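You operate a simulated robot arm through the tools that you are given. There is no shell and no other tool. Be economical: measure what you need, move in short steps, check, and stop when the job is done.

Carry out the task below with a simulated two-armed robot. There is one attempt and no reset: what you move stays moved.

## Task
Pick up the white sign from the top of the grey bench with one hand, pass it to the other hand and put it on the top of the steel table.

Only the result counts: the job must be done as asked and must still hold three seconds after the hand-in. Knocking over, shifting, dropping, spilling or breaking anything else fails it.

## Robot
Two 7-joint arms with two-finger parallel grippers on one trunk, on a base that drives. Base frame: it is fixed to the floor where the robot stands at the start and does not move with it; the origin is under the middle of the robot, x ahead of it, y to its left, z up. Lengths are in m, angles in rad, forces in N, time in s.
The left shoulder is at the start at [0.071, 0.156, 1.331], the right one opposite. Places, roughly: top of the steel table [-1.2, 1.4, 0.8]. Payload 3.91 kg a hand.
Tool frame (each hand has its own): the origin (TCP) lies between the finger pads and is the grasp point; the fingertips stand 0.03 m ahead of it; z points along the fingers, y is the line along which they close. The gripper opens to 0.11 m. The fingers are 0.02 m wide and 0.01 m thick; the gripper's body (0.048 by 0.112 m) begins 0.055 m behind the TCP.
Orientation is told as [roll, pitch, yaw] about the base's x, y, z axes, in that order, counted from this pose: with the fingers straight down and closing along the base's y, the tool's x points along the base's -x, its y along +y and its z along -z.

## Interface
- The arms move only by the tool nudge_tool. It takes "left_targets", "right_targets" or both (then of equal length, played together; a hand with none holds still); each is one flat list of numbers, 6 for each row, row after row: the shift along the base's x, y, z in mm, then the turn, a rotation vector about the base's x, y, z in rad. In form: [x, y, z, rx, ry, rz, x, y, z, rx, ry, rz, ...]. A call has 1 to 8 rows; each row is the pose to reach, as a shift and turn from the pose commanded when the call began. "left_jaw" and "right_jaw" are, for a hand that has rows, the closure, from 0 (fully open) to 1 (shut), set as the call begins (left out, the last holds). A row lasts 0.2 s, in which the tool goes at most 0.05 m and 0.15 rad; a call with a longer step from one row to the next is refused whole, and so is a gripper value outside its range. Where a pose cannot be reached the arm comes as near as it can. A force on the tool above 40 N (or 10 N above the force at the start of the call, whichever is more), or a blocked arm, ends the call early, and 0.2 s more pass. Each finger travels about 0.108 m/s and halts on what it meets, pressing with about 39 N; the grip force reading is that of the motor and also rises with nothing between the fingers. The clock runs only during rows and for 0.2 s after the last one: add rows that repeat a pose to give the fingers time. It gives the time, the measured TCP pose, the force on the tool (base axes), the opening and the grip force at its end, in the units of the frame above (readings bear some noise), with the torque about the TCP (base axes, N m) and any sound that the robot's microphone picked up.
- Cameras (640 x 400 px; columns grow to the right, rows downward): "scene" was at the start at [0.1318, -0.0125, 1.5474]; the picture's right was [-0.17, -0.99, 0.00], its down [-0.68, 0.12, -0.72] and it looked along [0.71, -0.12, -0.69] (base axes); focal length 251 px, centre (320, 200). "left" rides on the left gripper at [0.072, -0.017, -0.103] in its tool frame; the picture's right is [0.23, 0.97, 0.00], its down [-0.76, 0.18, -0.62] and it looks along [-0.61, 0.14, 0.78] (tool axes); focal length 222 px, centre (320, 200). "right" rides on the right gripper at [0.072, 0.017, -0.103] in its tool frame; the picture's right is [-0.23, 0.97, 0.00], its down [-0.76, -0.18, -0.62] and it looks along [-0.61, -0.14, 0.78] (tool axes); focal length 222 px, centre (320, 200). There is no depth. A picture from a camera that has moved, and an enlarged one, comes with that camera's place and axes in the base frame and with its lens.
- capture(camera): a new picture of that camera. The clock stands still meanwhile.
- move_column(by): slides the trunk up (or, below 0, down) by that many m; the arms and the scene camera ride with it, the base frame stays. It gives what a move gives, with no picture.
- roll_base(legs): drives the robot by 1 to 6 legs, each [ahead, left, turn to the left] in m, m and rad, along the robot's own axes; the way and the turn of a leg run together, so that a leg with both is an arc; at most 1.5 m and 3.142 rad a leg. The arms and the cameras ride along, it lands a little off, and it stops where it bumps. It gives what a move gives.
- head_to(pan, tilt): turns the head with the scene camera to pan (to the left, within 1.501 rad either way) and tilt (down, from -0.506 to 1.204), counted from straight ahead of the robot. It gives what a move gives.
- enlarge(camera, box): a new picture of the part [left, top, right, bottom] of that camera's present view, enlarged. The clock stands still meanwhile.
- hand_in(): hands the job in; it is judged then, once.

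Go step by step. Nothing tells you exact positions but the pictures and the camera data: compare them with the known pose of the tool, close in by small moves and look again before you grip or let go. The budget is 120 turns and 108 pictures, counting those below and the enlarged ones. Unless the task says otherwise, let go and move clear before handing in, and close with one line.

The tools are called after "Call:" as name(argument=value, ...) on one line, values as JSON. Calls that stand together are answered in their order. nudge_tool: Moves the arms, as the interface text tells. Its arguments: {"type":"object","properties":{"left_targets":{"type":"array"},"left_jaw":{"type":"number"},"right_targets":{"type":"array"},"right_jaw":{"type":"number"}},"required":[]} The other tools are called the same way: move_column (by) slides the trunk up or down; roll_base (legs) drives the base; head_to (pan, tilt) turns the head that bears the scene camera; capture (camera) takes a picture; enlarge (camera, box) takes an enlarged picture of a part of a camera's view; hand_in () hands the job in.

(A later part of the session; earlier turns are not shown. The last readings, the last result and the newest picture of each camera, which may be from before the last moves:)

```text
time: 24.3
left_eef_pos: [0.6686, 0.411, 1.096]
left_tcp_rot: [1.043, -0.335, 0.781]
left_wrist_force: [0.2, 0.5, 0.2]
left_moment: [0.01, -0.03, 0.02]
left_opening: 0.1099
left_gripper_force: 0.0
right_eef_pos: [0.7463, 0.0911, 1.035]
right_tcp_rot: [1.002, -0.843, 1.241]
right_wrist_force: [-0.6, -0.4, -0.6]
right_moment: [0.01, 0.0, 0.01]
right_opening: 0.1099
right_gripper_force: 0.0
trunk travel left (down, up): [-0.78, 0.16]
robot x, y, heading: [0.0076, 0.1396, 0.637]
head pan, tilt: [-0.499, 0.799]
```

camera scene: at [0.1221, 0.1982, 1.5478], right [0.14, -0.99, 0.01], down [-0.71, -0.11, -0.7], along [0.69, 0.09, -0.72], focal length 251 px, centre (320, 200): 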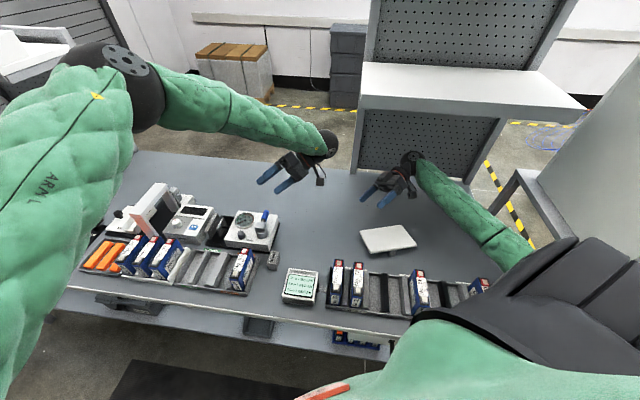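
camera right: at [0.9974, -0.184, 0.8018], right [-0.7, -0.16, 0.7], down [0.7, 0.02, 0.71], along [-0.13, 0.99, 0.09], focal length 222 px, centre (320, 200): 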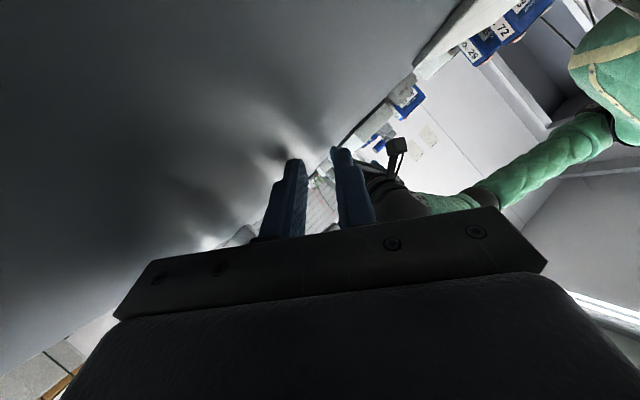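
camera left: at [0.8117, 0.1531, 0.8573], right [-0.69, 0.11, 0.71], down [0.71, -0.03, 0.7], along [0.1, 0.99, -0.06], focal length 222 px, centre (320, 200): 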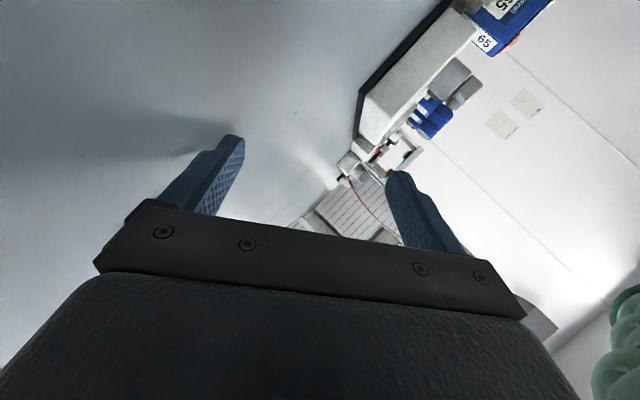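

Arm moves are calm now. I'll back off another 0.2 m so the hands clear the shelf, then turn both hands to point down.

Call:
roll_base(legs=[[-0.16, 0.12, 0]])

Call:
nudge_tool(left_targets=[0, 0, 5, -0.1181, -0.0636, -0.0218, 0, 0, 10, -0.2362, -0.1272, -0.0435, 0, 0, 15, -0.3543, -0.1908, -0.0653, 0, 0, 20, -0.4724, -0.2544, -0.087, 0, 0, 25, -0.5905, -0.318, -0.1088, 0, 0, 30, -0.7086, -0.3816, -0.1305, 0, 0, 35, -0.8267, -0.4452, -0.1523, 0, 0, 40, -0.9448, -0.5088, -0.174], right_targets=[0, 0, 10, -0.1199, -0.0742, -0.049, 0, 0, 20, -0.2398, -0.1484, -0.098, 0, 0, 30, -0.3597, -0.2226, -0.147, 0, 0, 40, -0.4796, -0.2968, -0.196, 0, 0, 50, -0.5995, -0.371, -0.245, 0, 0, 60, -0.7194, -0.4452, -0.294, 0, 0, 70, -0.8393, -0.5194, -0.343, 0, 0, 80, -0.9592, -0.5936, -0.392])

Call:
capture(camera="scene")

```text
time: 25.9
left_eef_pos: [0.4742, 0.4011, 1.0925]
left_tcp_rot: [1.055, -0.339, 0.777]
left_wrist_force: [-0.9, -0.1, 0.1]
left_moment: [0.01, 0.0, -0.04]
left_opening: 0.1098
left_gripper_force: 0.1
right_eef_pos: [0.5523, 0.0801, 1.0299]
right_tcp_rot: [1.006, -0.846, 1.236]
right_wrist_force: [-0.3, 0.0, -0.2]
right_moment: [0.03, -0.04, 0.04]
right_opening: 0.1102
right_gripper_force: 0.1
trunk travel left (down, up): [-0.78, 0.16]
robot x, y, heading: [-0.192, 0.1398, 0.641]
head pan, tilt: [-0.499, 0.799]
```

```text
time: 27.7
left_eef_pos: [0.4738, 0.4028, 1.1327]
left_tcp_rot: [0.012, -0.002, 0.78]
left_wrist_force: [-0.2, 1.1, 1.0]
left_moment: [-0.07, -0.03, 0.0]
left_opening: 0.1101
left_gripper_force: 0.0
right_eef_pos: [0.5512, 0.0828, 1.1116]
right_tcp_rot: [0.066, -0.055, 1.27]
right_wrist_force: [-0.2, 0.8, -0.6]
right_moment: [-0.05, 0.03, -0.02]
right_opening: 0.1099
right_gripper_force: 0.1
trunk travel left (down, up): [-0.78, 0.16]
robot x, y, heading: [-0.1923, 0.1467, 0.641]
head pan, tilt: [-0.499, 0.799]
```

```text
73 pictures are left
camera scene: at [-0.0737, 0.1886, 1.5477], right [0.14, -0.99, 0.0], down [-0.71, -0.1, -0.7], along [0.69, 0.09, -0.72], focal length 251 px, centre (320, 200)
```

scene: 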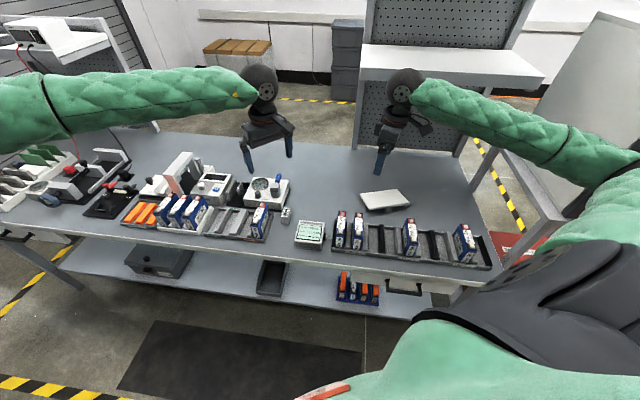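

Control is back to normal, with both hands pointing down. Now a closer look at the sign and the rest of the bench.

Call:
enlarge(camera="scene", box=[280, 160, 520, 310])

Call:
enlarge(camera="scene", box=[0, 110, 320, 310])

Call:
capture(camera="right")

```text
2.67 times, centred on (400, 235) of scene
camera zoom: at [-0.0737, 0.1886, 1.5477], right [0.14, -0.99, 0.0], down [-0.71, -0.1, -0.7], along [0.69, 0.09, -0.72], focal length 668 px, centre (107, 107)
```

zoom: 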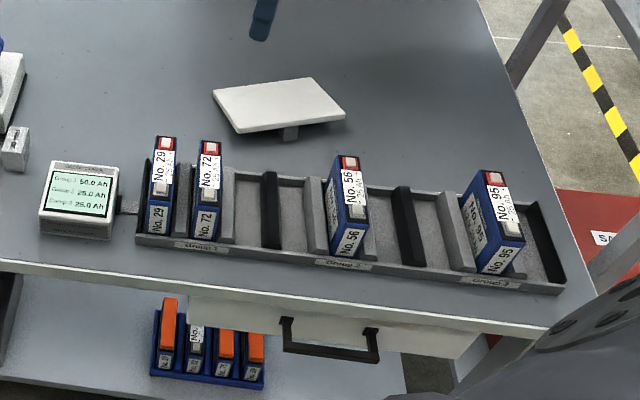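

```text
2.00 times, centred on (160, 210) of scene
camera zoom: at [-0.0737, 0.1886, 1.5477], right [0.14, -0.99, 0.0], down [-0.71, -0.1, -0.7], along [0.69, 0.09, -0.72], focal length 501 px, centre (640, 180)
```

zoom: 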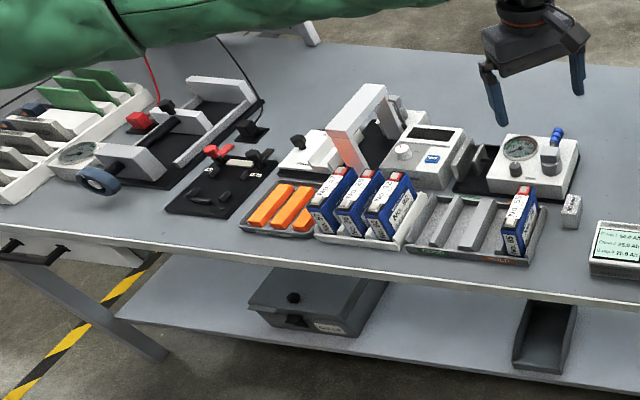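

```text
70 pictures are left
camera right: at [0.5186, 0.0128, 1.2137], right [-0.86, 0.5, 0.08], down [0.42, 0.63, 0.65], along [0.28, 0.59, -0.75], focal length 222 px, centre (320, 200)
```

right: 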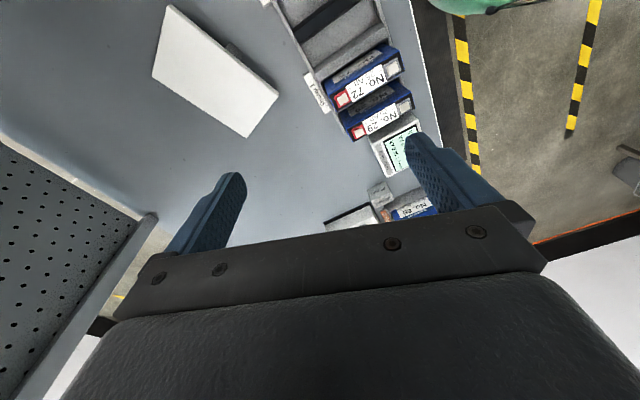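

The sign lies face-down with its grey block underneath, which raises its front edge; nothing else has shifted. My plan is for the left hand to pinch the raised front edge on its left part, then pass the sign to the right hand. First I'll turn the base to face the bench.

Call:
roll_base(legs=[[0, 0, -0.3], [0, 0, -0.3]])

Call:
head_to(pan=0.0, tilt=0.75)

Call:
capture(camera="scene")

```text
time: 30.1
left_eef_pos: [0.5038, -0.0239, 1.1335]
left_tcp_rot: [0.013, -0.005, 0.182]
left_wrist_force: [0.6, -0.6, -0.4]
left_moment: [0.04, 0.01, -0.02]
left_opening: 0.1102
left_gripper_force: 0.1
right_eef_pos: [0.3856, -0.331, 1.1118]
right_tcp_rot: [0.069, -0.062, 0.669]
right_wrist_force: [1.1, -0.4, 0.5]
right_moment: [0.02, -0.01, 0.02]
right_opening: 0.1099
right_gripper_force: 0.1
trunk travel left (down, up): [-0.78, 0.16]
robot x, y, heading: [-0.1981, 0.1373, 0.035]
head pan, tilt: [-0.499, 0.799]
```

```text
time: 31.0
left_eef_pos: [0.502, -0.0228, 1.133]
left_tcp_rot: [0.013, -0.006, 0.18]
left_wrist_force: [0.5, 0.7, -0.6]
left_moment: [0.0, 0.0, -0.02]
left_opening: 0.11
left_gripper_force: 0.0
right_eef_pos: [0.3863, -0.3322, 1.1118]
right_tcp_rot: [0.068, -0.061, 0.668]
right_wrist_force: [-0.3, 0.1, -0.2]
right_moment: [-0.03, -0.03, 0.01]
right_opening: 0.11
right_gripper_force: 0.1
trunk travel left (down, up): [-0.78, 0.16]
robot x, y, heading: [-0.1906, 0.1397, 0.033]
head pan, tilt: [0.0, 0.75]
```

```text
69 pictures are left
camera scene: at [-0.0605, 0.1481, 1.5518], right [0.04, -1.0, 0.0], down [-0.68, -0.02, -0.73], along [0.73, 0.03, -0.68], focal length 251 px, centre (320, 200)
```

scene: 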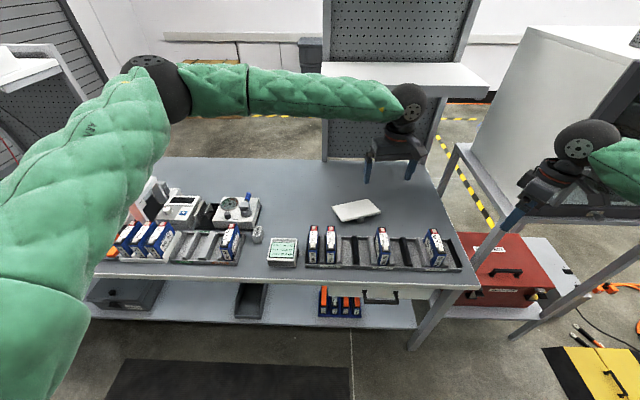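

Good view, all calm. Now I turn the left hand (yaw toward −90°) above the rack, watching for trouble.

Call:
nudge_tool(left_targets=[0, 10, 0, 0, 0, -0.145, 0, 20, 0, 0, 0, -0.29, 0, 30, 0, 0, 0, -0.435, 0, 40, 0, 0, 0, -0.58, 0, 50, 0, 0, 0, -0.725, 0, 60, 0, 0, 0, -0.87, 0, 70, 0, 0, 0, -1.015, 0, 80, 0, 0, 0, -1.16])

```text
time: 32.8
left_eef_pos: [0.5028, 0.0576, 1.1346]
left_tcp_rot: [0.013, -0.005, -0.983]
left_wrist_force: [-0.5, -1.1, 0.7]
left_moment: [0.01, -0.01, 0.0]
left_opening: 0.11
left_gripper_force: 0.0
right_eef_pos: [0.3852, -0.3302, 1.1113]
right_tcp_rot: [0.067, -0.062, 0.669]
right_wrist_force: [0.4, 0.2, -0.3]
right_moment: [-0.01, -0.03, 0.02]
right_opening: 0.1096
right_gripper_force: 0.1
trunk travel left (down, up): [-0.78, 0.16]
robot x, y, heading: [-0.1951, 0.1417, 0.036]
head pan, tilt: [0.0, 0.75]
```

Call:
nudge_tool(left_targets=[0, 0, 0, 0, 0, -0.147, 0, 0, 0, 0, 0, -0.294, 0, 0, 0, 0, 0, -0.441, 0, 0, 0, 0, 0, -0.588])

Call:
nudge_tool(left_targets=[-10, 0, 0, 0, -0.145, 0, -20, 0, 0, 0, -0.29, 0, -30, 0, 0, 0, -0.435, 0, -40, 0, 0, 0, -0.58, 0, -50, 0, 0, 0, -0.725, 0, -50, 0, 0, 0, -0.82, 0])

Call:
capture(camera="scene")

Call:
capture(camera="left")

```text
time: 33.8
left_eef_pos: [0.5035, 0.0564, 1.1324]
left_tcp_rot: [0.014, -0.006, -1.276]
left_wrist_force: [-0.7, 0.3, -0.7]
left_moment: [-0.02, 0.0, 0.01]
left_opening: 0.1097
left_gripper_force: 0.0
left hand out of reach, approached as far as the arm can: row 3, 4
right_eef_pos: [0.3849, -0.3319, 1.1106]
right_tcp_rot: [0.068, -0.061, 0.67]
right_wrist_force: [0.2, -0.3, -0.6]
right_moment: [-0.01, -0.01, -0.03]
right_opening: 0.1102
right_gripper_force: 0.0
trunk travel left (down, up): [-0.78, 0.16]
robot x, y, heading: [-0.1963, 0.1404, 0.032]
head pan, tilt: [0.0, 0.75]
```

```text
time: 35.2
left_eef_pos: [0.4517, 0.0567, 1.1332]
left_tcp_rot: [0.813, -0.218, -1.37]
left_wrist_force: [-0.5, 0.3, 0.4]
left_moment: [-0.01, -0.01, 0.02]
left_opening: 0.1104
left_gripper_force: 0.1
right_eef_pos: [0.3855, -0.3318, 1.112]
right_tcp_rot: [0.069, -0.063, 0.669]
right_wrist_force: [0.7, -1.1, -0.2]
right_moment: [0.02, -0.02, -0.01]
right_opening: 0.1099
right_gripper_force: 0.1
trunk travel left (down, up): [-0.78, 0.16]
robot x, y, heading: [-0.1941, 0.142, 0.037]
head pan, tilt: [0.0, 0.75]
```

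```text
68 pictures are left
camera scene: at [-0.0609, 0.1475, 1.5518], right [0.04, -1.0, 0.0], down [-0.68, -0.02, -0.73], along [0.73, 0.03, -0.68], focal length 251 px, centre (320, 200)
```

scene: 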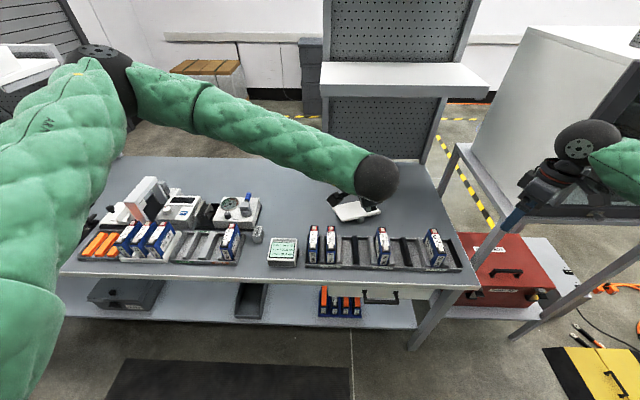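

```text
67 pictures are left
camera left: at [0.3514, 0.1215, 1.1757], right [0.58, 0.5, 0.64], down [-0.2, -0.68, 0.71], along [0.79, -0.54, -0.29], focal length 222 px, centre (320, 200)
```

left: 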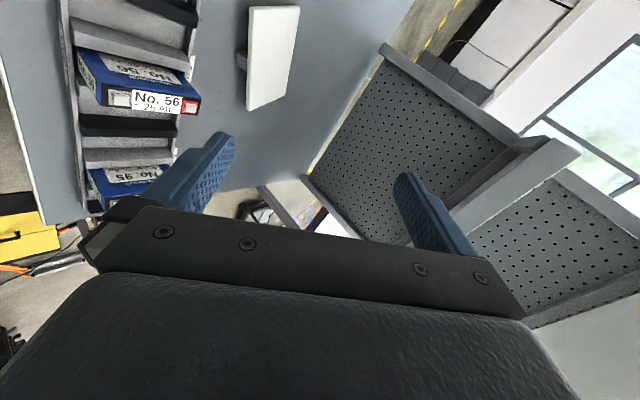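

The tool now points forward and down at about 43°. I'll correct its roll, narrow the jaws and descend to just in front of the sign's raised edge (edge runs from about (0.588, 0.09) to (0.651, −0.063)).

Call:
nudge_tool(left_targets=[12, 0, -30, 0.036, 0, -0.0335, 24, -1, -60, 0.072, 0, -0.067, 36, -2, -90, 0.108, 0, -0.1005, 48, -3, -120, 0.144, 0, -0.134, 60, -4, -150, 0.18, 0, -0.1675, 70, -5, -180, 0.216, 0, -0.201], left_jaw=0.5)

Call:
capture(camera="left")

Call:
enlarge(camera="scene", box=[260, 130, 500, 280])

```text
time: 36.6
left_eef_pos: [0.5233, 0.0506, 0.9524]
left_tcp_rot: [0.832, -0.003, -1.574]
left_wrist_force: [0.3, 0.5, -0.6]
left_moment: [-0.01, 0.03, -0.01]
left_opening: 0.0548
left_gripper_force: 0.0
right_eef_pos: [0.3863, -0.3303, 1.1109]
right_tcp_rot: [0.069, -0.06, 0.668]
right_wrist_force: [0.1, -0.5, -0.4]
right_moment: [0.03, 0.05, 0.02]
right_opening: 0.11
right_gripper_force: 0.1
trunk travel left (down, up): [-0.78, 0.16]
robot x, y, heading: [-0.1973, 0.1415, 0.037]
head pan, tilt: [0.0, 0.75]
```

```text
66 pictures are left
camera left: at [0.4361, 0.1244, 1.0107], right [0.66, 0.23, 0.72], down [-0.34, -0.76, 0.55], along [0.67, -0.61, -0.42], focal length 222 px, centre (320, 200)
```

left: 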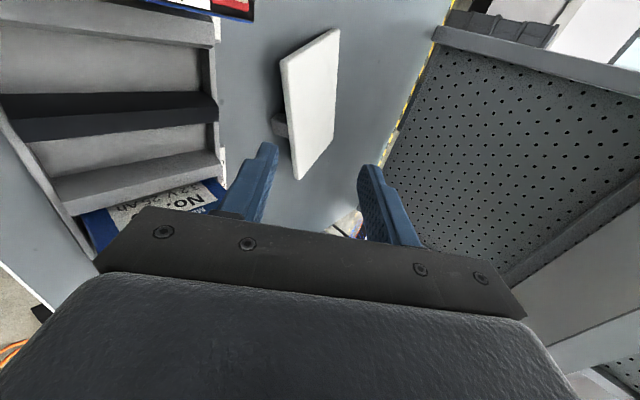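

```text
2.67 times, centred on (380, 205) of scene
camera zoom: at [-0.06, 0.1471, 1.5518], right [0.04, -1.0, 0.0], down [-0.68, -0.02, -0.73], along [0.73, 0.03, -0.68], focal length 668 px, centre (160, 187)
```

zoom: 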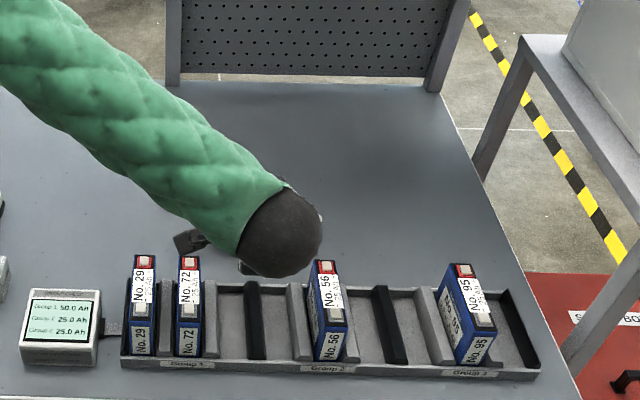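

The tool orientation is exactly right. I'll set the jaws to about 0.04 m and move to a pre-grasp 5 cm short of the edge.

Call:
nudge_tool(left_targets=[9, 0, -18, 0, 0, 0, 18, 0, -36, 0, 0, 0, 27, 0, -54, 0, 0, 0, 36, 0, -72, 0, 0, 0], left_jaw=0.64)

Call:
capture(camera="left")

Call:
enlarge(camera="left", box=[200, 60, 440, 210])

```text
time: 37.6
left_eef_pos: [0.5592, 0.052, 0.8808]
left_tcp_rot: [0.833, -0.004, -1.575]
left_wrist_force: [0.5, 0.3, -0.2]
left_moment: [0.0, -0.02, -0.03]
left_opening: 0.0395
left_gripper_force: 0.1
right_eef_pos: [0.3872, -0.3318, 1.1117]
right_tcp_rot: [0.069, -0.061, 0.67]
right_wrist_force: [0.8, 0.0, -0.6]
right_moment: [-0.01, 0.0, -0.02]
right_opening: 0.1103
right_gripper_force: 0.0
trunk travel left (down, up): [-0.78, 0.16]
robot x, y, heading: [-0.1936, 0.1402, 0.039]
head pan, tilt: [0.0, 0.75]
```

```text
64 pictures are left
camera left: at [0.4721, 0.1251, 0.9386], right [0.66, 0.23, 0.72], down [-0.34, -0.76, 0.55], along [0.67, -0.61, -0.42], focal length 222 px, centre (320, 200)
```

left: 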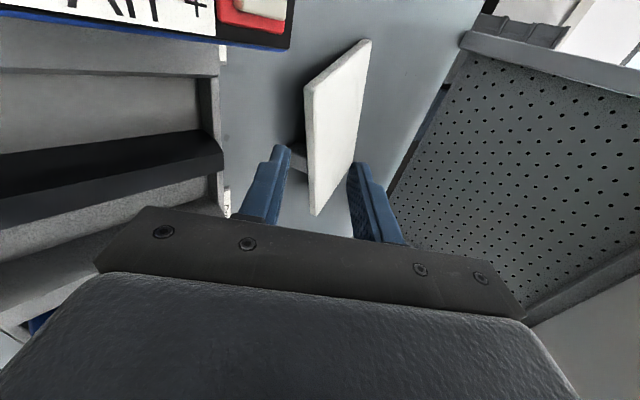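

```text
2.67 times, centred on (320, 135) of left
camera zoom: at [0.4721, 0.1251, 0.9386], right [0.66, 0.23, 0.72], down [-0.34, -0.76, 0.55], along [0.67, -0.61, -0.42], focal length 592 px, centre (320, 373)
```

zoom: 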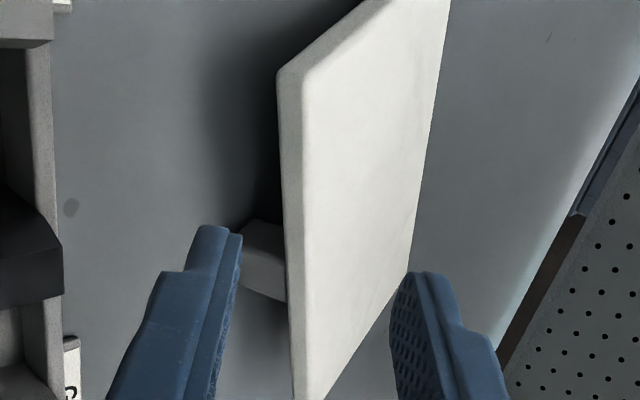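

Jaws straddle the plate's line nicely and the block is clear to the right. Advancing along the tool axis.

Call:
nudge_tool(left_targets=[9, -2, -8.5, 0, 0, 0, 18, -2, -17, 0, 0, 0, 27, -2, -25.5, 0, 0, 0, 37, -2, -34, 0, 0, 0])

Call:
enlarge(camera="left", box=[200, 60, 440, 210])

```text
time: 38.6
left_eef_pos: [0.596, 0.0488, 0.8471]
left_tcp_rot: [0.833, -0.005, -1.575]
left_wrist_force: [0.9, -0.3, 0.0]
left_moment: [0.0, 0.04, 0.0]
left_opening: 0.0395
left_gripper_force: 0.1
right_eef_pos: [0.3852, -0.3314, 1.1101]
right_tcp_rot: [0.071, -0.063, 0.668]
right_wrist_force: [-0.6, 0.5, 0.5]
right_moment: [0.03, -0.02, 0.02]
right_opening: 0.1102
right_gripper_force: 0.1
trunk travel left (down, up): [-0.78, 0.16]
robot x, y, heading: [-0.1929, 0.141, 0.039]
head pan, tilt: [0.0, 0.75]
```

```text
2.67 times, centred on (320, 135) of left
camera zoom: at [0.5093, 0.1228, 0.9045], right [0.66, 0.23, 0.72], down [-0.34, -0.76, 0.55], along [0.67, -0.61, -0.42], focal length 592 px, centre (320, 373)
```

zoom: 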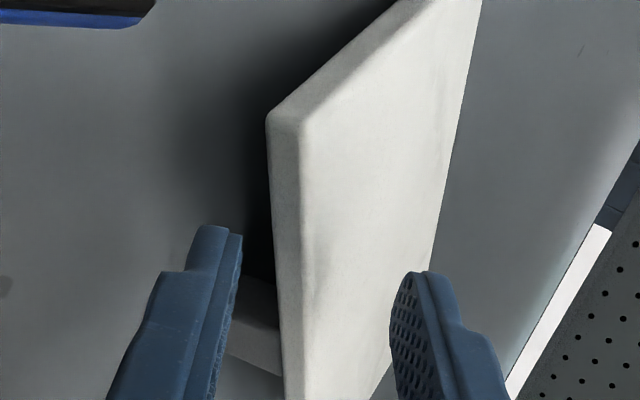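

No contact yet. Geometrically the lower fingertip is just at the edge, so I'll slide 12 mm further forward, level, to get it under the plate.

Call:
nudge_tool(left_targets=[6, 0, 0, 0, 0, 0, 12, 0, 0, 0, 0, 0])

Call:
enlarge(camera="left", box=[200, 60, 440, 210])

```text
time: 39.2
left_eef_pos: [0.6082, 0.0493, 0.8467]
left_tcp_rot: [0.832, -0.004, -1.572]
left_wrist_force: [0.5, 0.1, -0.3]
left_moment: [-0.01, 0.0, 0.0]
left_opening: 0.0396
left_gripper_force: 0.1
right_eef_pos: [0.3857, -0.3311, 1.1114]
right_tcp_rot: [0.07, -0.061, 0.669]
right_wrist_force: [-0.7, -0.1, 0.4]
right_moment: [0.0, 0.03, -0.02]
right_opening: 0.11
right_gripper_force: 0.0
trunk travel left (down, up): [-0.78, 0.16]
robot x, y, heading: [-0.1955, 0.1409, 0.031]
head pan, tilt: [0.0, 0.75]
```

```text
2.67 times, centred on (320, 135) of left
camera zoom: at [0.521, 0.1232, 0.9049], right [0.66, 0.23, 0.72], down [-0.34, -0.76, 0.55], along [0.67, -0.61, -0.42], focal length 592 px, centre (320, 373)
```

zoom: 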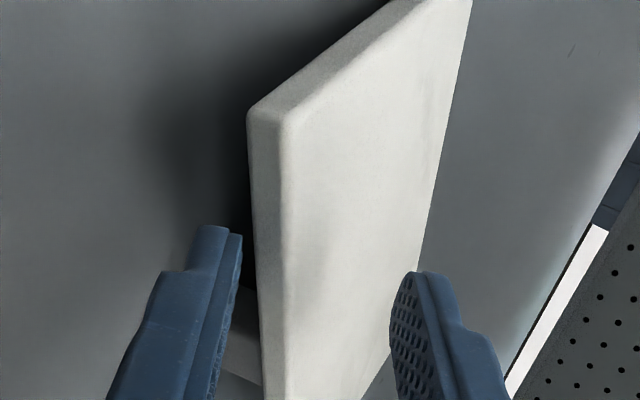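

The plate lies between the fingers. Closing.

Call:
nudge_tool(left_targets=[0, 0, 0, 0, 0, 0, 0, 0, 0, 0, 0, 0, 0, 0, 0, 0, 0, 0, 0, 0, 0, 0, 0, 0], left_jaw=1.0)

Call:
capture(camera="left")

```text
time: 40.2
left_eef_pos: [0.6075, 0.0504, 0.8465]
left_tcp_rot: [0.831, -0.003, -1.575]
left_wrist_force: [-0.6, -0.5, 0.1]
left_moment: [-0.01, 0.01, -0.02]
left_opening: 0.0
left_gripper_force: 37.9
right_eef_pos: [0.384, -0.33, 1.1129]
right_tcp_rot: [0.068, -0.061, 0.668]
right_wrist_force: [-0.1, -0.6, 0.4]
right_moment: [0.0, 0.02, 0.0]
right_opening: 0.1099
right_gripper_force: 0.0
trunk travel left (down, up): [-0.78, 0.16]
robot x, y, heading: [-0.1935, 0.1401, 0.038]
head pan, tilt: [0.0, 0.75]
```

```text
60 pictures are left
camera left: at [0.5209, 0.1232, 0.905], right [0.66, 0.23, 0.72], down [-0.34, -0.76, 0.55], along [0.67, -0.61, -0.42], focal length 222 px, centre (320, 200)
```

left: 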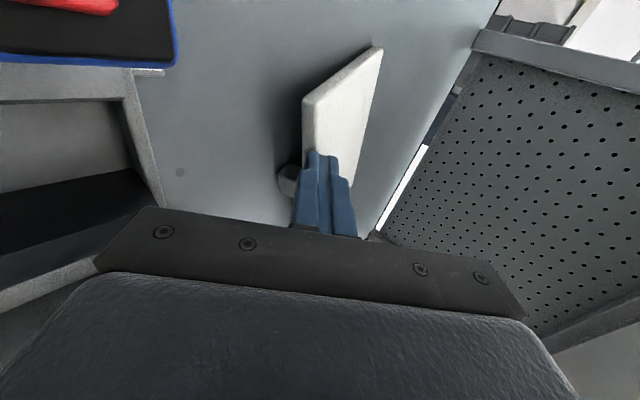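

The jaws shut on nothing; the plate's edge slipped out forward. I'll back off, reopen and measure again.

Call:
nudge_tool(left_targets=[-11, 0, 10, 0, 0, 0, -22, 0, 20, 0, 0, 0, -33, 0, 30, 0, 0, 0])

Call:
nudge_tool(left_targets=[0, 0, 0, 0, 0, 0, 0, 0, 0, 0, 0, 0], left_jaw=0.62)

Call:
enlarge(camera="left", box=[200, 60, 440, 210])

Call:
enlarge(camera="scene", box=[300, 160, 420, 235])

```text
time: 41.0
left_eef_pos: [0.5737, 0.0501, 0.8782]
left_tcp_rot: [0.832, -0.004, -1.573]
left_wrist_force: [-0.2, -0.6, -0.6]
left_moment: [-0.02, -0.04, 0.02]
left_opening: 0.0001
left_gripper_force: 37.8
right_eef_pos: [0.3845, -0.3306, 1.1119]
right_tcp_rot: [0.069, -0.062, 0.668]
right_wrist_force: [0.1, 0.3, 0.6]
right_moment: [-0.01, 0.01, -0.01]
right_opening: 0.1098
right_gripper_force: 0.1
trunk travel left (down, up): [-0.78, 0.16]
robot x, y, heading: [-0.1939, 0.1445, 0.037]
head pan, tilt: [0.0, 0.75]
```

```text
time: 41.6
left_eef_pos: [0.5755, 0.0495, 0.8771]
left_tcp_rot: [0.832, -0.004, -1.574]
left_wrist_force: [-0.9, 0.7, -0.5]
left_moment: [0.05, 0.03, 0.01]
left_opening: 0.042
left_gripper_force: 0.1
right_eef_pos: [0.3845, -0.3305, 1.1114]
right_tcp_rot: [0.067, -0.06, 0.669]
right_wrist_force: [-0.5, -0.4, 0.2]
right_moment: [0.0, -0.01, -0.01]
right_opening: 0.1099
right_gripper_force: 0.0
trunk travel left (down, up): [-0.78, 0.16]
robot x, y, heading: [-0.1966, 0.1391, 0.034]
head pan, tilt: [0.0, 0.75]
```

```text
2.67 times, centred on (320, 135) of left
camera zoom: at [0.4875, 0.123, 0.9351], right [0.66, 0.23, 0.72], down [-0.34, -0.76, 0.55], along [0.67, -0.61, -0.42], focal length 592 px, centre (320, 373)
```

zoom: 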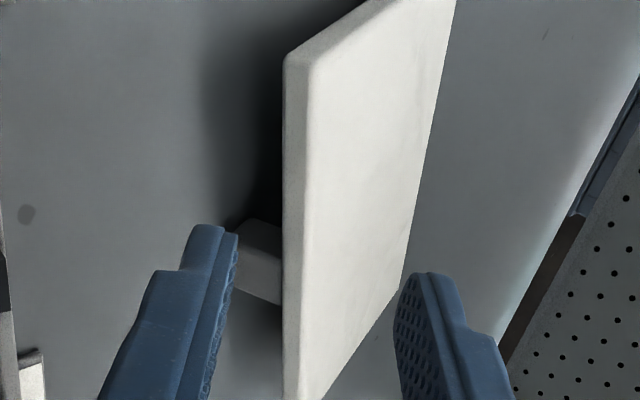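

```text
5.33 times, centred on (360, 198) of scene
camera zoom: at [-0.0608, 0.1477, 1.5518], right [0.04, -1.0, 0.0], down [-0.68, -0.02, -0.73], along [0.73, 0.03, -0.68], focal length 1337 px, centre (107, 213)
```

zoom: 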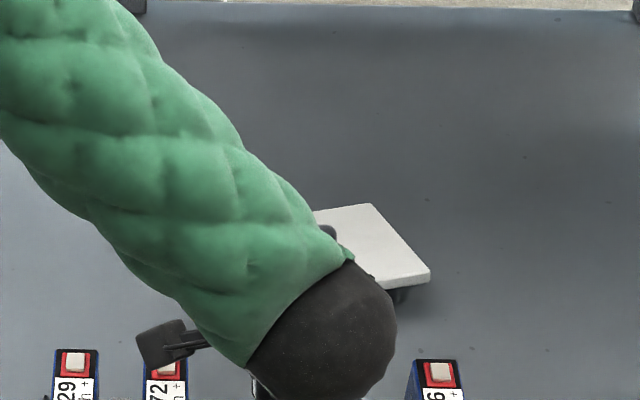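

The front edge is now at about x 0.617 for y 0.05. Because the tool is steep, I'll scoop: slide the lower fingertip just under the edge, lift the edge a little so the plate aligns with the fingers, and then close.

Call:
nudge_tool(left_targets=[8, 0, -10, 0, 0, 0, 16, 0, -20, 0, 0, 0, 24, 0, -31, 0, 0, 0, 34, 0, -31, 0, 0, 0, 45, 0, -31, 0, 0, 0])

Call:
enlarge(camera="left", box=[200, 60, 440, 210])

```text
time: 42.8
left_eef_pos: [0.6194, 0.0496, 0.8474]
left_tcp_rot: [0.83, -0.004, -1.572]
left_wrist_force: [0.2, 0.0, -0.9]
left_moment: [0.0, -0.04, -0.01]
left_opening: 0.0418
left_gripper_force: 0.2
right_eef_pos: [0.3849, -0.3316, 1.1118]
right_tcp_rot: [0.067, -0.062, 0.669]
right_wrist_force: [-0.1, 0.1, 0.3]
right_moment: [0.0, -0.01, -0.02]
right_opening: 0.11
right_gripper_force: 0.1
trunk travel left (down, up): [-0.78, 0.16]
robot x, y, heading: [-0.1949, 0.1408, 0.037]
head pan, tilt: [0.0, 0.75]
```

```text
2.67 times, centred on (320, 135) of left
camera zoom: at [0.5325, 0.123, 0.9041], right [0.66, 0.23, 0.72], down [-0.34, -0.76, 0.55], along [0.67, -0.61, -0.42], focal length 592 px, centre (320, 373)
```

zoom: 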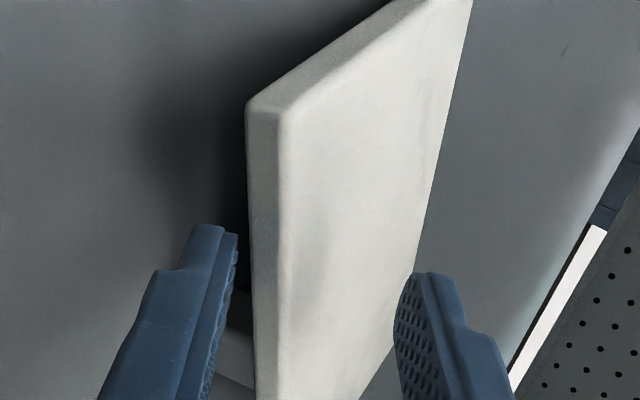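

No contact yet; 7 mm further, then lift gently.

Call:
nudge_tool(left_targets=[4, 0, 0, 0, 0, 0, 8, 0, 0, 0, 0, 0, 9, 0, 6, 0, 0, 0, 11, 0, 12, 0, 0, 0, 14, 0, 18, 0, 0, 0])

Call:
enlarge(camera="left", box=[200, 60, 440, 210])

```text
time: 44.0
left_eef_pos: [0.6334, 0.0493, 0.8637]
left_tcp_rot: [0.833, -0.004, -1.575]
left_wrist_force: [0.3, -0.4, 0.0]
left_moment: [0.03, -0.03, 0.01]
left_opening: 0.0417
left_gripper_force: 0.0
right_eef_pos: [0.3854, -0.3303, 1.1111]
right_tcp_rot: [0.069, -0.061, 0.669]
right_wrist_force: [0.1, 0.5, 0.8]
right_moment: [-0.03, -0.01, -0.02]
right_opening: 0.11
right_gripper_force: 0.0
trunk travel left (down, up): [-0.78, 0.16]
robot x, y, heading: [-0.1892, 0.1394, 0.037]
head pan, tilt: [0.0, 0.75]
```

```text
2.67 times, centred on (320, 135) of left
camera zoom: at [0.5468, 0.1228, 0.9222], right [0.66, 0.23, 0.72], down [-0.34, -0.76, 0.55], along [0.67, -0.61, -0.42], focal length 592 px, centre (320, 373)
```

zoom: 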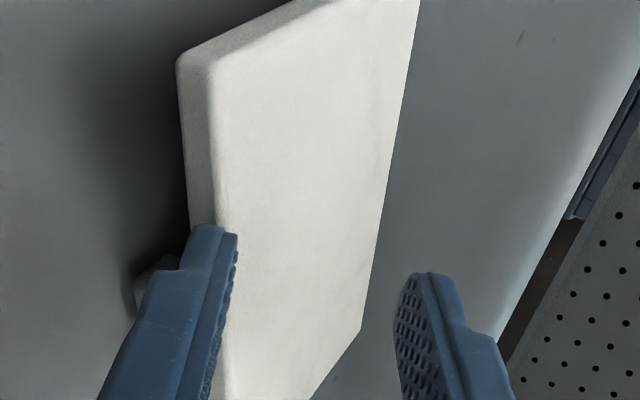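

Triangulating between views shows I had assumed the bench too high: the bench top is near z 0.77 and the sign's front edge is at about (0.658, 0.05, 0.795). I'll back off and flatten the tool to about 30° so a finger can get under it.

Call:
nudge_tool(left_targets=[-15, 0, 8, 0, -0.1, 0, -28, 0, 0, 0, -0.21, 0, -28, 0, -15, 0, -0.21, 0, -28, 0, -30, 0, -0.21, 0], left_jaw=0.7)

Call:
enlarge(camera="left", box=[160, 40, 480, 240])

```text
time: 44.9
left_eef_pos: [0.6055, 0.0502, 0.8499]
left_tcp_rot: [1.047, -0.003, -1.576]
left_wrist_force: [-6.3, 1.1, 9.8]
left_moment: [0.72, 0.79, 0.3]
left_opening: 0.033
left_gripper_force: 0.1
right_eef_pos: [0.3837, -0.3302, 1.1127]
right_tcp_rot: [0.069, -0.062, 0.668]
right_wrist_force: [-0.4, 0.0, -0.5]
right_moment: [0.02, -0.01, 0.0]
right_opening: 0.11
right_gripper_force: 0.1
trunk travel left (down, up): [-0.78, 0.16]
robot x, y, heading: [-0.1961, 0.1396, 0.036]
head pan, tilt: [0.0, 0.75]
stopped in row 4 (left hand): the force on the tool passed its limit at 50 N (the readings are from after the stop); the commanded pose is now the measured one
```

```text
2.00 times, centred on (320, 140) of left
camera zoom: at [0.5087, 0.1227, 0.8878], right [0.49, 0.23, 0.84], down [-0.46, -0.76, 0.47], along [0.74, -0.61, -0.27], focal length 444 px, centre (320, 320)
```

zoom: 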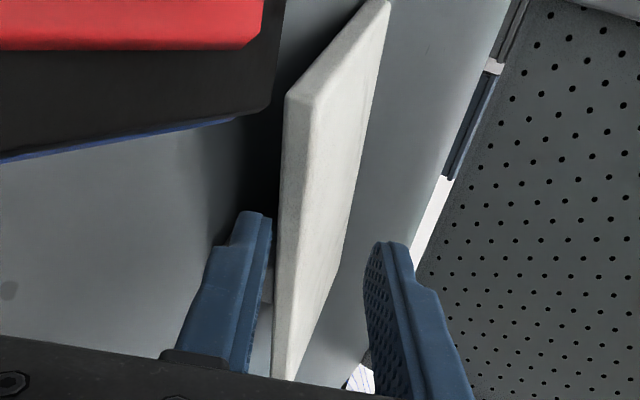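

The camera bracket touched battery 72's top while descending. I'll lift at once, shift right and forward so the bracket stays clear, and check the battery.

Call:
nudge_tool(left_targets=[0, 0, 15, 0, 0, 0, 5, -5, 30, 0, 0, 0, 20, -15, 35, 0, 0, 0, 33, -15, 35, 0, 0, 0])

Call:
capture(camera="scene")

Call:
capture(camera="left")

```text
time: 45.9
left_eef_pos: [0.6399, 0.0347, 0.884]
left_tcp_rot: [1.047, -0.001, -1.575]
left_wrist_force: [-0.2, -0.5, -0.4]
left_moment: [-0.01, 0.03, 0.0]
left_opening: 0.0329
left_gripper_force: 0.1
right_eef_pos: [0.386, -0.3312, 1.1116]
right_tcp_rot: [0.067, -0.062, 0.669]
right_wrist_force: [-0.9, 0.0, -0.4]
right_moment: [0.01, -0.02, -0.02]
right_opening: 0.11
right_gripper_force: 0.0
trunk travel left (down, up): [-0.78, 0.16]
robot x, y, heading: [-0.1928, 0.1387, 0.04]
head pan, tilt: [0.0, 0.75]
```

```text
54 pictures are left
camera scene: at [-0.0607, 0.1484, 1.5518], right [0.04, -1.0, 0.0], down [-0.68, -0.03, -0.73], along [0.73, 0.03, -0.68], focal length 251 px, centre (320, 200)
```

scene: 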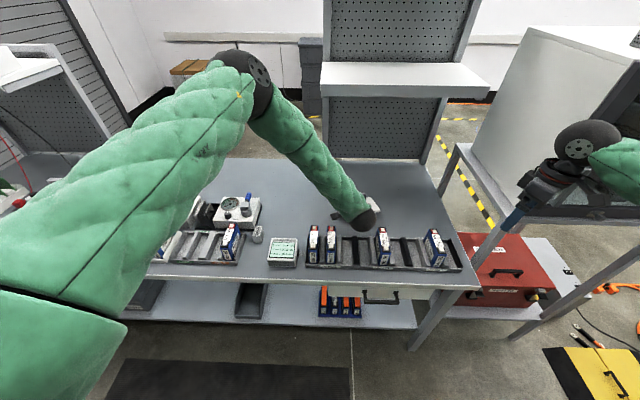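

```text
53 pictures are left
camera left: at [0.5425, 0.1083, 0.9218], right [0.49, 0.23, 0.84], down [-0.45, -0.76, 0.47], along [0.74, -0.61, -0.27], focal length 222 px, centre (320, 200)
```

left: 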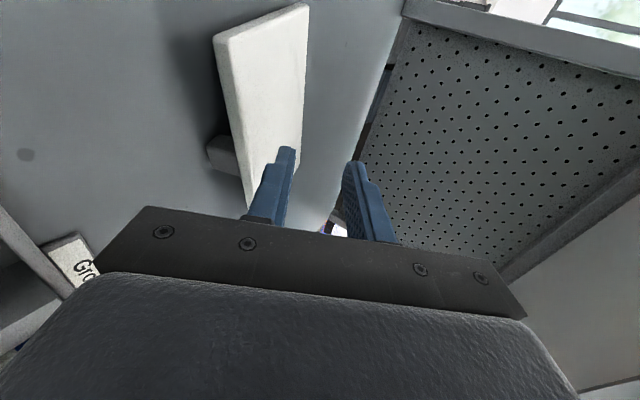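

With a better baseline I get: bench top z ≈ 0.781, sign front edge top z ≈ 0.823 and edge at x ≈ 0.647 for y 0.035, so there is a 3 cm gap below the plate. Batteries are fine. Descending just in front of the edge.

Call:
nudge_tool(left_targets=[-15, 2, -5, 0, 0, 0, -15, 2, -20, 0, 0, 0, -15, 2, -35, 0, 0, 0, -15, 2, -46, 0, 0, 0, -15, 2, -56, 0, 0, 0])

Call:
enlarge(camera="left", box=[160, 40, 480, 240])

```text
time: 46.8
left_eef_pos: [0.6255, 0.0362, 0.8528]
left_tcp_rot: [1.054, 0.0, -1.58]
left_wrist_force: [-7.9, -1.6, 21.9]
left_moment: [1.91, 2.24, 0.84]
left_opening: 0.033
left_gripper_force: 0.1
right_eef_pos: [0.3838, -0.3306, 1.1111]
right_tcp_rot: [0.069, -0.061, 0.668]
right_wrist_force: [0.2, -0.3, -0.1]
right_moment: [-0.02, 0.01, -0.02]
right_opening: 0.11
right_gripper_force: 0.1
trunk travel left (down, up): [-0.78, 0.16]
robot x, y, heading: [-0.1927, 0.1426, 0.039]
head pan, tilt: [0.0, 0.75]
stopped in row 4 (left hand): the force on the tool passed its limit at 47 N (the readings are from after the stop); the commanded pose is now the measured one
```

```text
2.00 times, centred on (320, 140) of left
camera zoom: at [0.5287, 0.1081, 0.8894], right [0.48, 0.22, 0.85], down [-0.46, -0.76, 0.46], along [0.75, -0.61, -0.26], focal length 444 px, centre (320, 320)
```

zoom: 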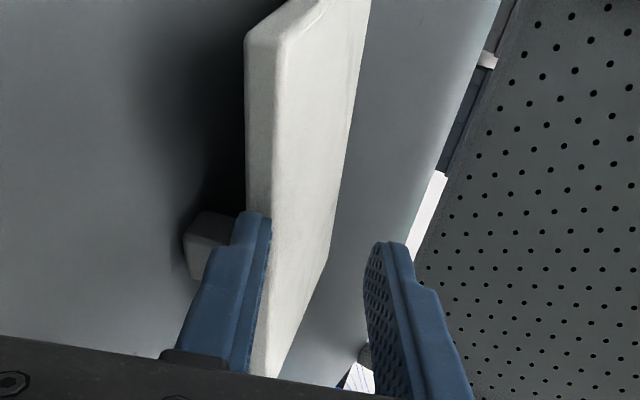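

Same contact point with battery 72's top, (0.525, 0.123). Better plan: stay higher and open the jaws fully, so that the lower finger alone reaches under the plate and scoops it up as it closes.

Call:
nudge_tool(left_targets=[0, 0, 15, 0, 0, 0, 5, 2, 22, 0, 0, 0, 8, 4, 22, 0, 0, 0])

Call:
nudge_tool(left_targets=[0, 0, 0, 0, 0, 0, 0, 0, 0, 0, 0, 0, 0, 0, 0, 0, 0, 0], left_jaw=0.0)

Call:
enlarge(camera="left", box=[160, 40, 480, 240])

```text
time: 47.6
left_eef_pos: [0.6342, 0.0392, 0.8716]
left_tcp_rot: [1.053, 0.0, -1.578]
left_wrist_force: [-0.1, -0.6, -0.3]
left_moment: [0.02, 0.0, 0.01]
left_opening: 0.0332
left_gripper_force: 0.0
right_eef_pos: [0.387, -0.3286, 1.111]
right_tcp_rot: [0.07, -0.059, 0.667]
right_wrist_force: [0.5, 0.4, -0.3]
right_moment: [-0.01, 0.01, -0.01]
right_opening: 0.1099
right_gripper_force: 0.1
trunk travel left (down, up): [-0.78, 0.16]
robot x, y, heading: [-0.1933, 0.1396, 0.037]
head pan, tilt: [0.0, 0.75]
```

```text
time: 48.4
left_eef_pos: [0.6355, 0.0398, 0.8722]
left_tcp_rot: [1.053, 0.001, -1.578]
left_wrist_force: [-0.4, 0.7, 0.7]
left_moment: [-0.06, 0.0, 0.01]
left_opening: 0.1103
left_gripper_force: 0.0
right_eef_pos: [0.3858, -0.3306, 1.1108]
right_tcp_rot: [0.068, -0.063, 0.667]
right_wrist_force: [0.4, 0.3, 0.4]
right_moment: [0.03, 0.02, -0.01]
right_opening: 0.11
right_gripper_force: 0.1
trunk travel left (down, up): [-0.78, 0.16]
robot x, y, heading: [-0.194, 0.1459, 0.035]
head pan, tilt: [0.0, 0.75]
```

```text
2.00 times, centred on (320, 140) of left
camera zoom: at [0.5375, 0.1131, 0.9093], right [0.48, 0.22, 0.85], down [-0.46, -0.76, 0.46], along [0.75, -0.61, -0.26], focal length 444 px, centre (320, 320)
```

zoom: 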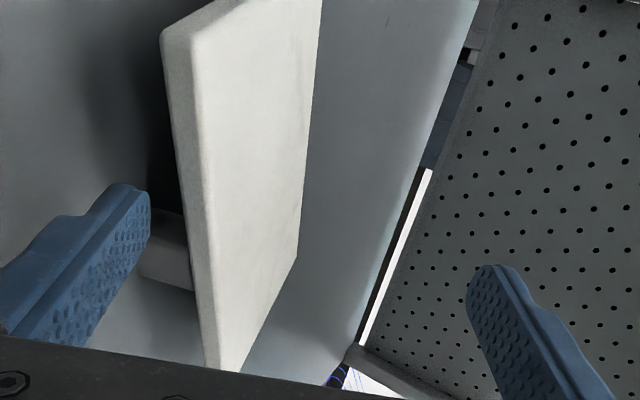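

The lower finger now sits clearly below the plate's plane. Moving down 12 mm and forward so it goes under the plate.

Call:
nudge_tool(left_targets=[5, 2, -6, 0, 0, 0, 10, 3, -12, 0, 0, 0, 20, 4, -12, 0, 0, 0, 32, 4, -12, 0, 0, 0])

Call:
enlarge(camera="left", box=[160, 40, 480, 240])

```text
time: 49.4
left_eef_pos: [0.6654, 0.0437, 0.8593]
left_tcp_rot: [1.053, 0.0, -1.577]
left_wrist_force: [0.4, -0.6, 0.3]
left_moment: [0.01, -0.01, -0.02]
left_opening: 0.1101
left_gripper_force: 0.1
right_eef_pos: [0.3856, -0.3311, 1.1115]
right_tcp_rot: [0.07, -0.061, 0.666]
right_wrist_force: [-1.2, -0.1, 0.0]
right_moment: [0.01, 0.01, 0.0]
right_opening: 0.1101
right_gripper_force: 0.1
trunk travel left (down, up): [-0.78, 0.16]
robot x, y, heading: [-0.1935, 0.1435, 0.032]
head pan, tilt: [0.0, 0.75]
```

```text
2.00 times, centred on (320, 140) of left
camera zoom: at [0.5697, 0.1173, 0.8971], right [0.48, 0.22, 0.85], down [-0.46, -0.76, 0.46], along [0.75, -0.61, -0.26], focal length 444 px, centre (320, 320)
```

zoom: 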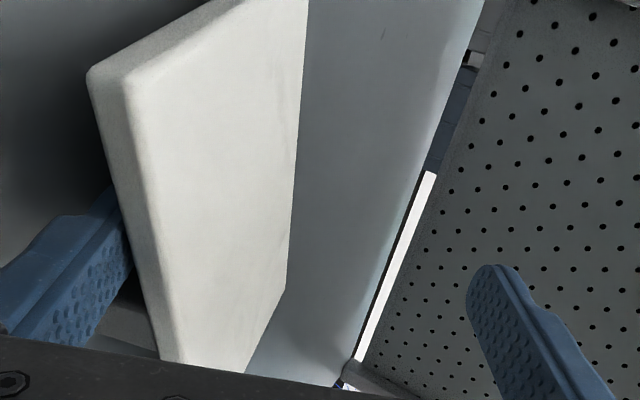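

The lower fingertip is now hidden beneath the plate. A further 8 mm, then close.

Call:
nudge_tool(left_targets=[4, 0, 0, 0, 0, 0, 8, 0, 0, 0, 0, 0])

Call:
nudge_tool(left_targets=[0, 0, 0, 0, 0, 0, 0, 0, 0, 0, 0, 0, 0, 0, 0, 0, 0, 0, 0, 0, 0, 0, 0, 0, 0, 0, 0, 0, 0, 0], left_jaw=1.0)

Call:
capture(camera="left")

```text
time: 50.0
left_eef_pos: [0.6737, 0.0435, 0.8598]
left_tcp_rot: [1.053, 0.0, -1.58]
left_wrist_force: [0.5, 0.3, -0.9]
left_moment: [-0.01, -0.01, 0.0]
left_opening: 0.11
left_gripper_force: 0.1
right_eef_pos: [0.3856, -0.3306, 1.112]
right_tcp_rot: [0.069, -0.062, 0.669]
right_wrist_force: [0.7, 0.0, -0.6]
right_moment: [0.01, -0.02, -0.03]
right_opening: 0.1101
right_gripper_force: 0.0
trunk travel left (down, up): [-0.78, 0.16]
robot x, y, heading: [-0.1916, 0.1431, 0.035]
head pan, tilt: [0.0, 0.75]
```

```text
time: 51.2
left_eef_pos: [0.6747, 0.0435, 0.8587]
left_tcp_rot: [1.053, -0.001, -1.579]
left_wrist_force: [-0.3, -0.4, -1.4]
left_moment: [0.03, 0.12, -0.01]
left_opening: 0.0115
left_gripper_force: 38.6
right_eef_pos: [0.3854, -0.3309, 1.1111]
right_tcp_rot: [0.069, -0.063, 0.669]
right_wrist_force: [-0.5, 0.2, 0.3]
right_moment: [0.02, -0.02, -0.03]
right_opening: 0.1102
right_gripper_force: 0.0
trunk travel left (down, up): [-0.78, 0.16]
robot x, y, heading: [-0.1925, 0.1399, 0.039]
head pan, tilt: [0.0, 0.75]
```

```text
49 pictures are left
camera left: at [0.5776, 0.1172, 0.8972], right [0.48, 0.22, 0.85], down [-0.46, -0.76, 0.46], along [0.75, -0.61, -0.26], focal length 222 px, centre (320, 200)
```

left: 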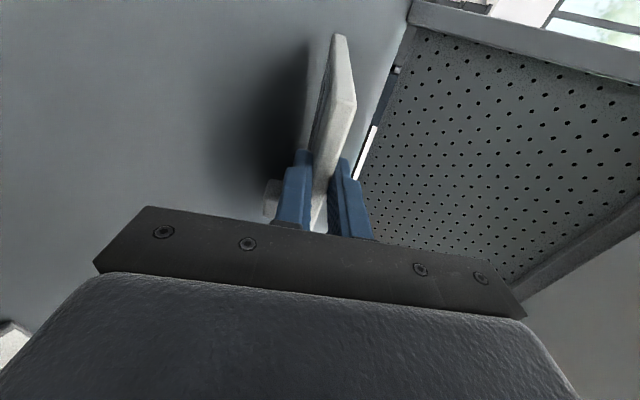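

Gripped: the opening holds at 11.5 mm with the plate aligned between the pads. Lifting straight up, then back.

Call:
nudge_tool(left_targets=[0, 0, 10, 0, 0, 0, 0, 0, 25, 0, 0, 0, 0, 0, 45, 0, 0, 0, 0, 0, 70, 0, 0, 0, -10, 0, 95, 0, 0, 0, -25, 0, 120, 0, 0, 0, -45, 0, 140, 0, 0, 0, -70, 0, 160, 0, 0, 0])

Call:
capture(camera="scene")

Call:
capture(camera="left")

```text
time: 53.0
left_eef_pos: [0.6052, 0.0441, 1.0212]
left_tcp_rot: [1.056, -0.001, -1.577]
left_wrist_force: [0.4, -0.2, -1.8]
left_moment: [0.04, 0.11, -0.01]
left_opening: 0.0117
left_gripper_force: 39.1
right_eef_pos: [0.3847, -0.3299, 1.1122]
right_tcp_rot: [0.067, -0.06, 0.67]
right_wrist_force: [0.0, 0.6, 0.4]
right_moment: [0.01, 0.04, -0.03]
right_opening: 0.1099
right_gripper_force: 0.2
trunk travel left (down, up): [-0.78, 0.16]
robot x, y, heading: [-0.1973, 0.1405, 0.037]
head pan, tilt: [0.0, 0.75]
```

```text
48 pictures are left
camera scene: at [-0.0619, 0.1478, 1.5519], right [0.04, -1.0, 0.0], down [-0.68, -0.03, -0.73], along [0.73, 0.03, -0.68], focal length 251 px, centre (320, 200)
```

scene: 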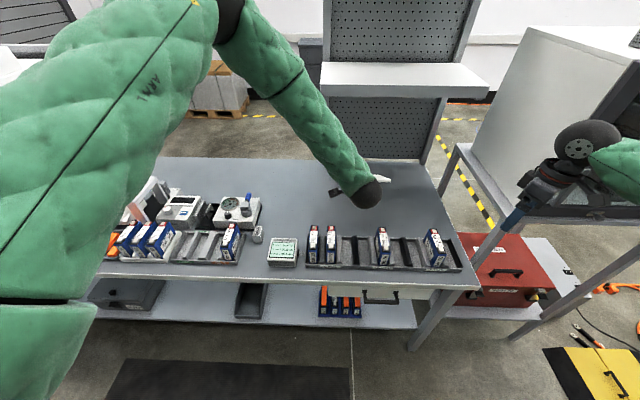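

```text
47 pictures are left
camera left: at [0.5072, 0.1177, 1.0586], right [0.48, 0.22, 0.85], down [-0.46, -0.76, 0.46], along [0.75, -0.61, -0.26], focal length 222 px, centre (320, 200)
```

left: 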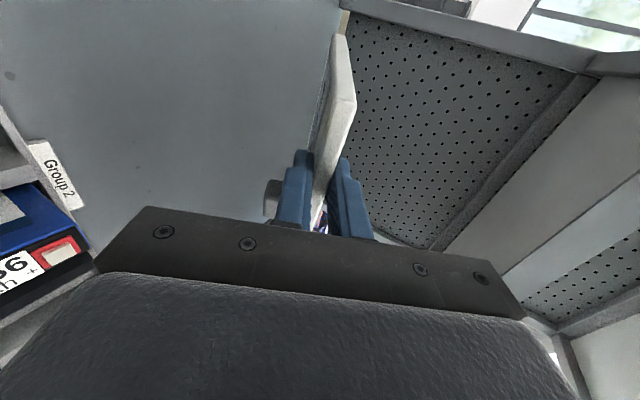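

The sign is lifted and nothing else moved. Before driving, I'll look to the left rear and the right rear.

Call:
head_to(pan=1.5, tilt=0.4)

Call:
capture(camera="scene")

Call:
head_to(pan=-1.5, tilt=0.5)

Call:
capture(camera="scene")

```text
time: 54.6
left_eef_pos: [0.6059, 0.0449, 1.0202]
left_tcp_rot: [1.052, 0.0, -1.578]
left_wrist_force: [-0.1, 0.2, -2.2]
left_moment: [0.08, 0.1, 0.0]
left_opening: 0.0113
left_gripper_force: 38.7
right_eef_pos: [0.3863, -0.3311, 1.1116]
right_tcp_rot: [0.069, -0.062, 0.669]
right_wrist_force: [-0.8, 0.6, 0.1]
right_moment: [-0.02, 0.0, 0.0]
right_opening: 0.1101
right_gripper_force: 0.1
trunk travel left (down, up): [-0.78, 0.16]
robot x, y, heading: [-0.1939, 0.1411, 0.035]
head pan, tilt: [1.499, 0.4]
```

```text
46 pictures are left
camera scene: at [-0.1401, 0.2373, 1.583], right [1.0, -0.04, 0.0], down [-0.01, -0.39, -0.92], along [0.03, 0.92, -0.39], focal length 251 px, centre (320, 200)
```

scene: 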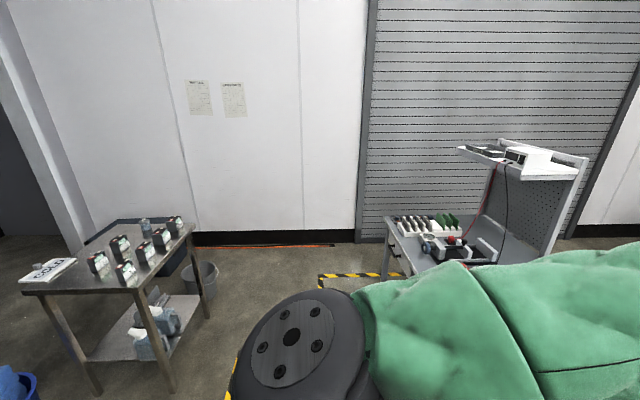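

```text
time: 57.2
left_eef_pos: [0.6067, 0.0443, 1.0202]
left_tcp_rot: [1.052, 0.001, -1.577]
left_wrist_force: [0.4, 0.0, -1.7]
left_moment: [0.04, 0.06, -0.01]
left_opening: 0.0115
left_gripper_force: 38.8
right_eef_pos: [0.3851, -0.3319, 1.1115]
right_tcp_rot: [0.068, -0.06, 0.668]
right_wrist_force: [-0.3, -0.8, -0.2]
right_moment: [0.0, -0.01, 0.0]
right_opening: 0.1098
right_gripper_force: 0.0
trunk travel left (down, up): [-0.78, 0.16]
robot x, y, heading: [-0.1921, 0.1433, 0.039]
head pan, tilt: [-1.499, 0.499]
```

```text
45 pictures are left
camera scene: at [-0.1333, 0.0542, 1.5738], right [-0.99, -0.11, 0.0], down [-0.05, 0.48, -0.88], along [0.1, -0.87, -0.48], focal length 251 px, centre (320, 200)
```

scene: 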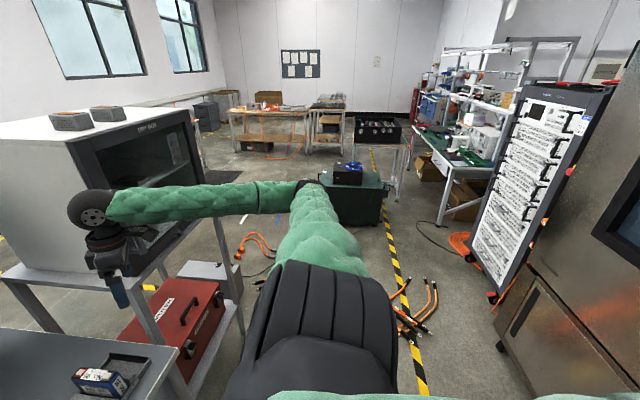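

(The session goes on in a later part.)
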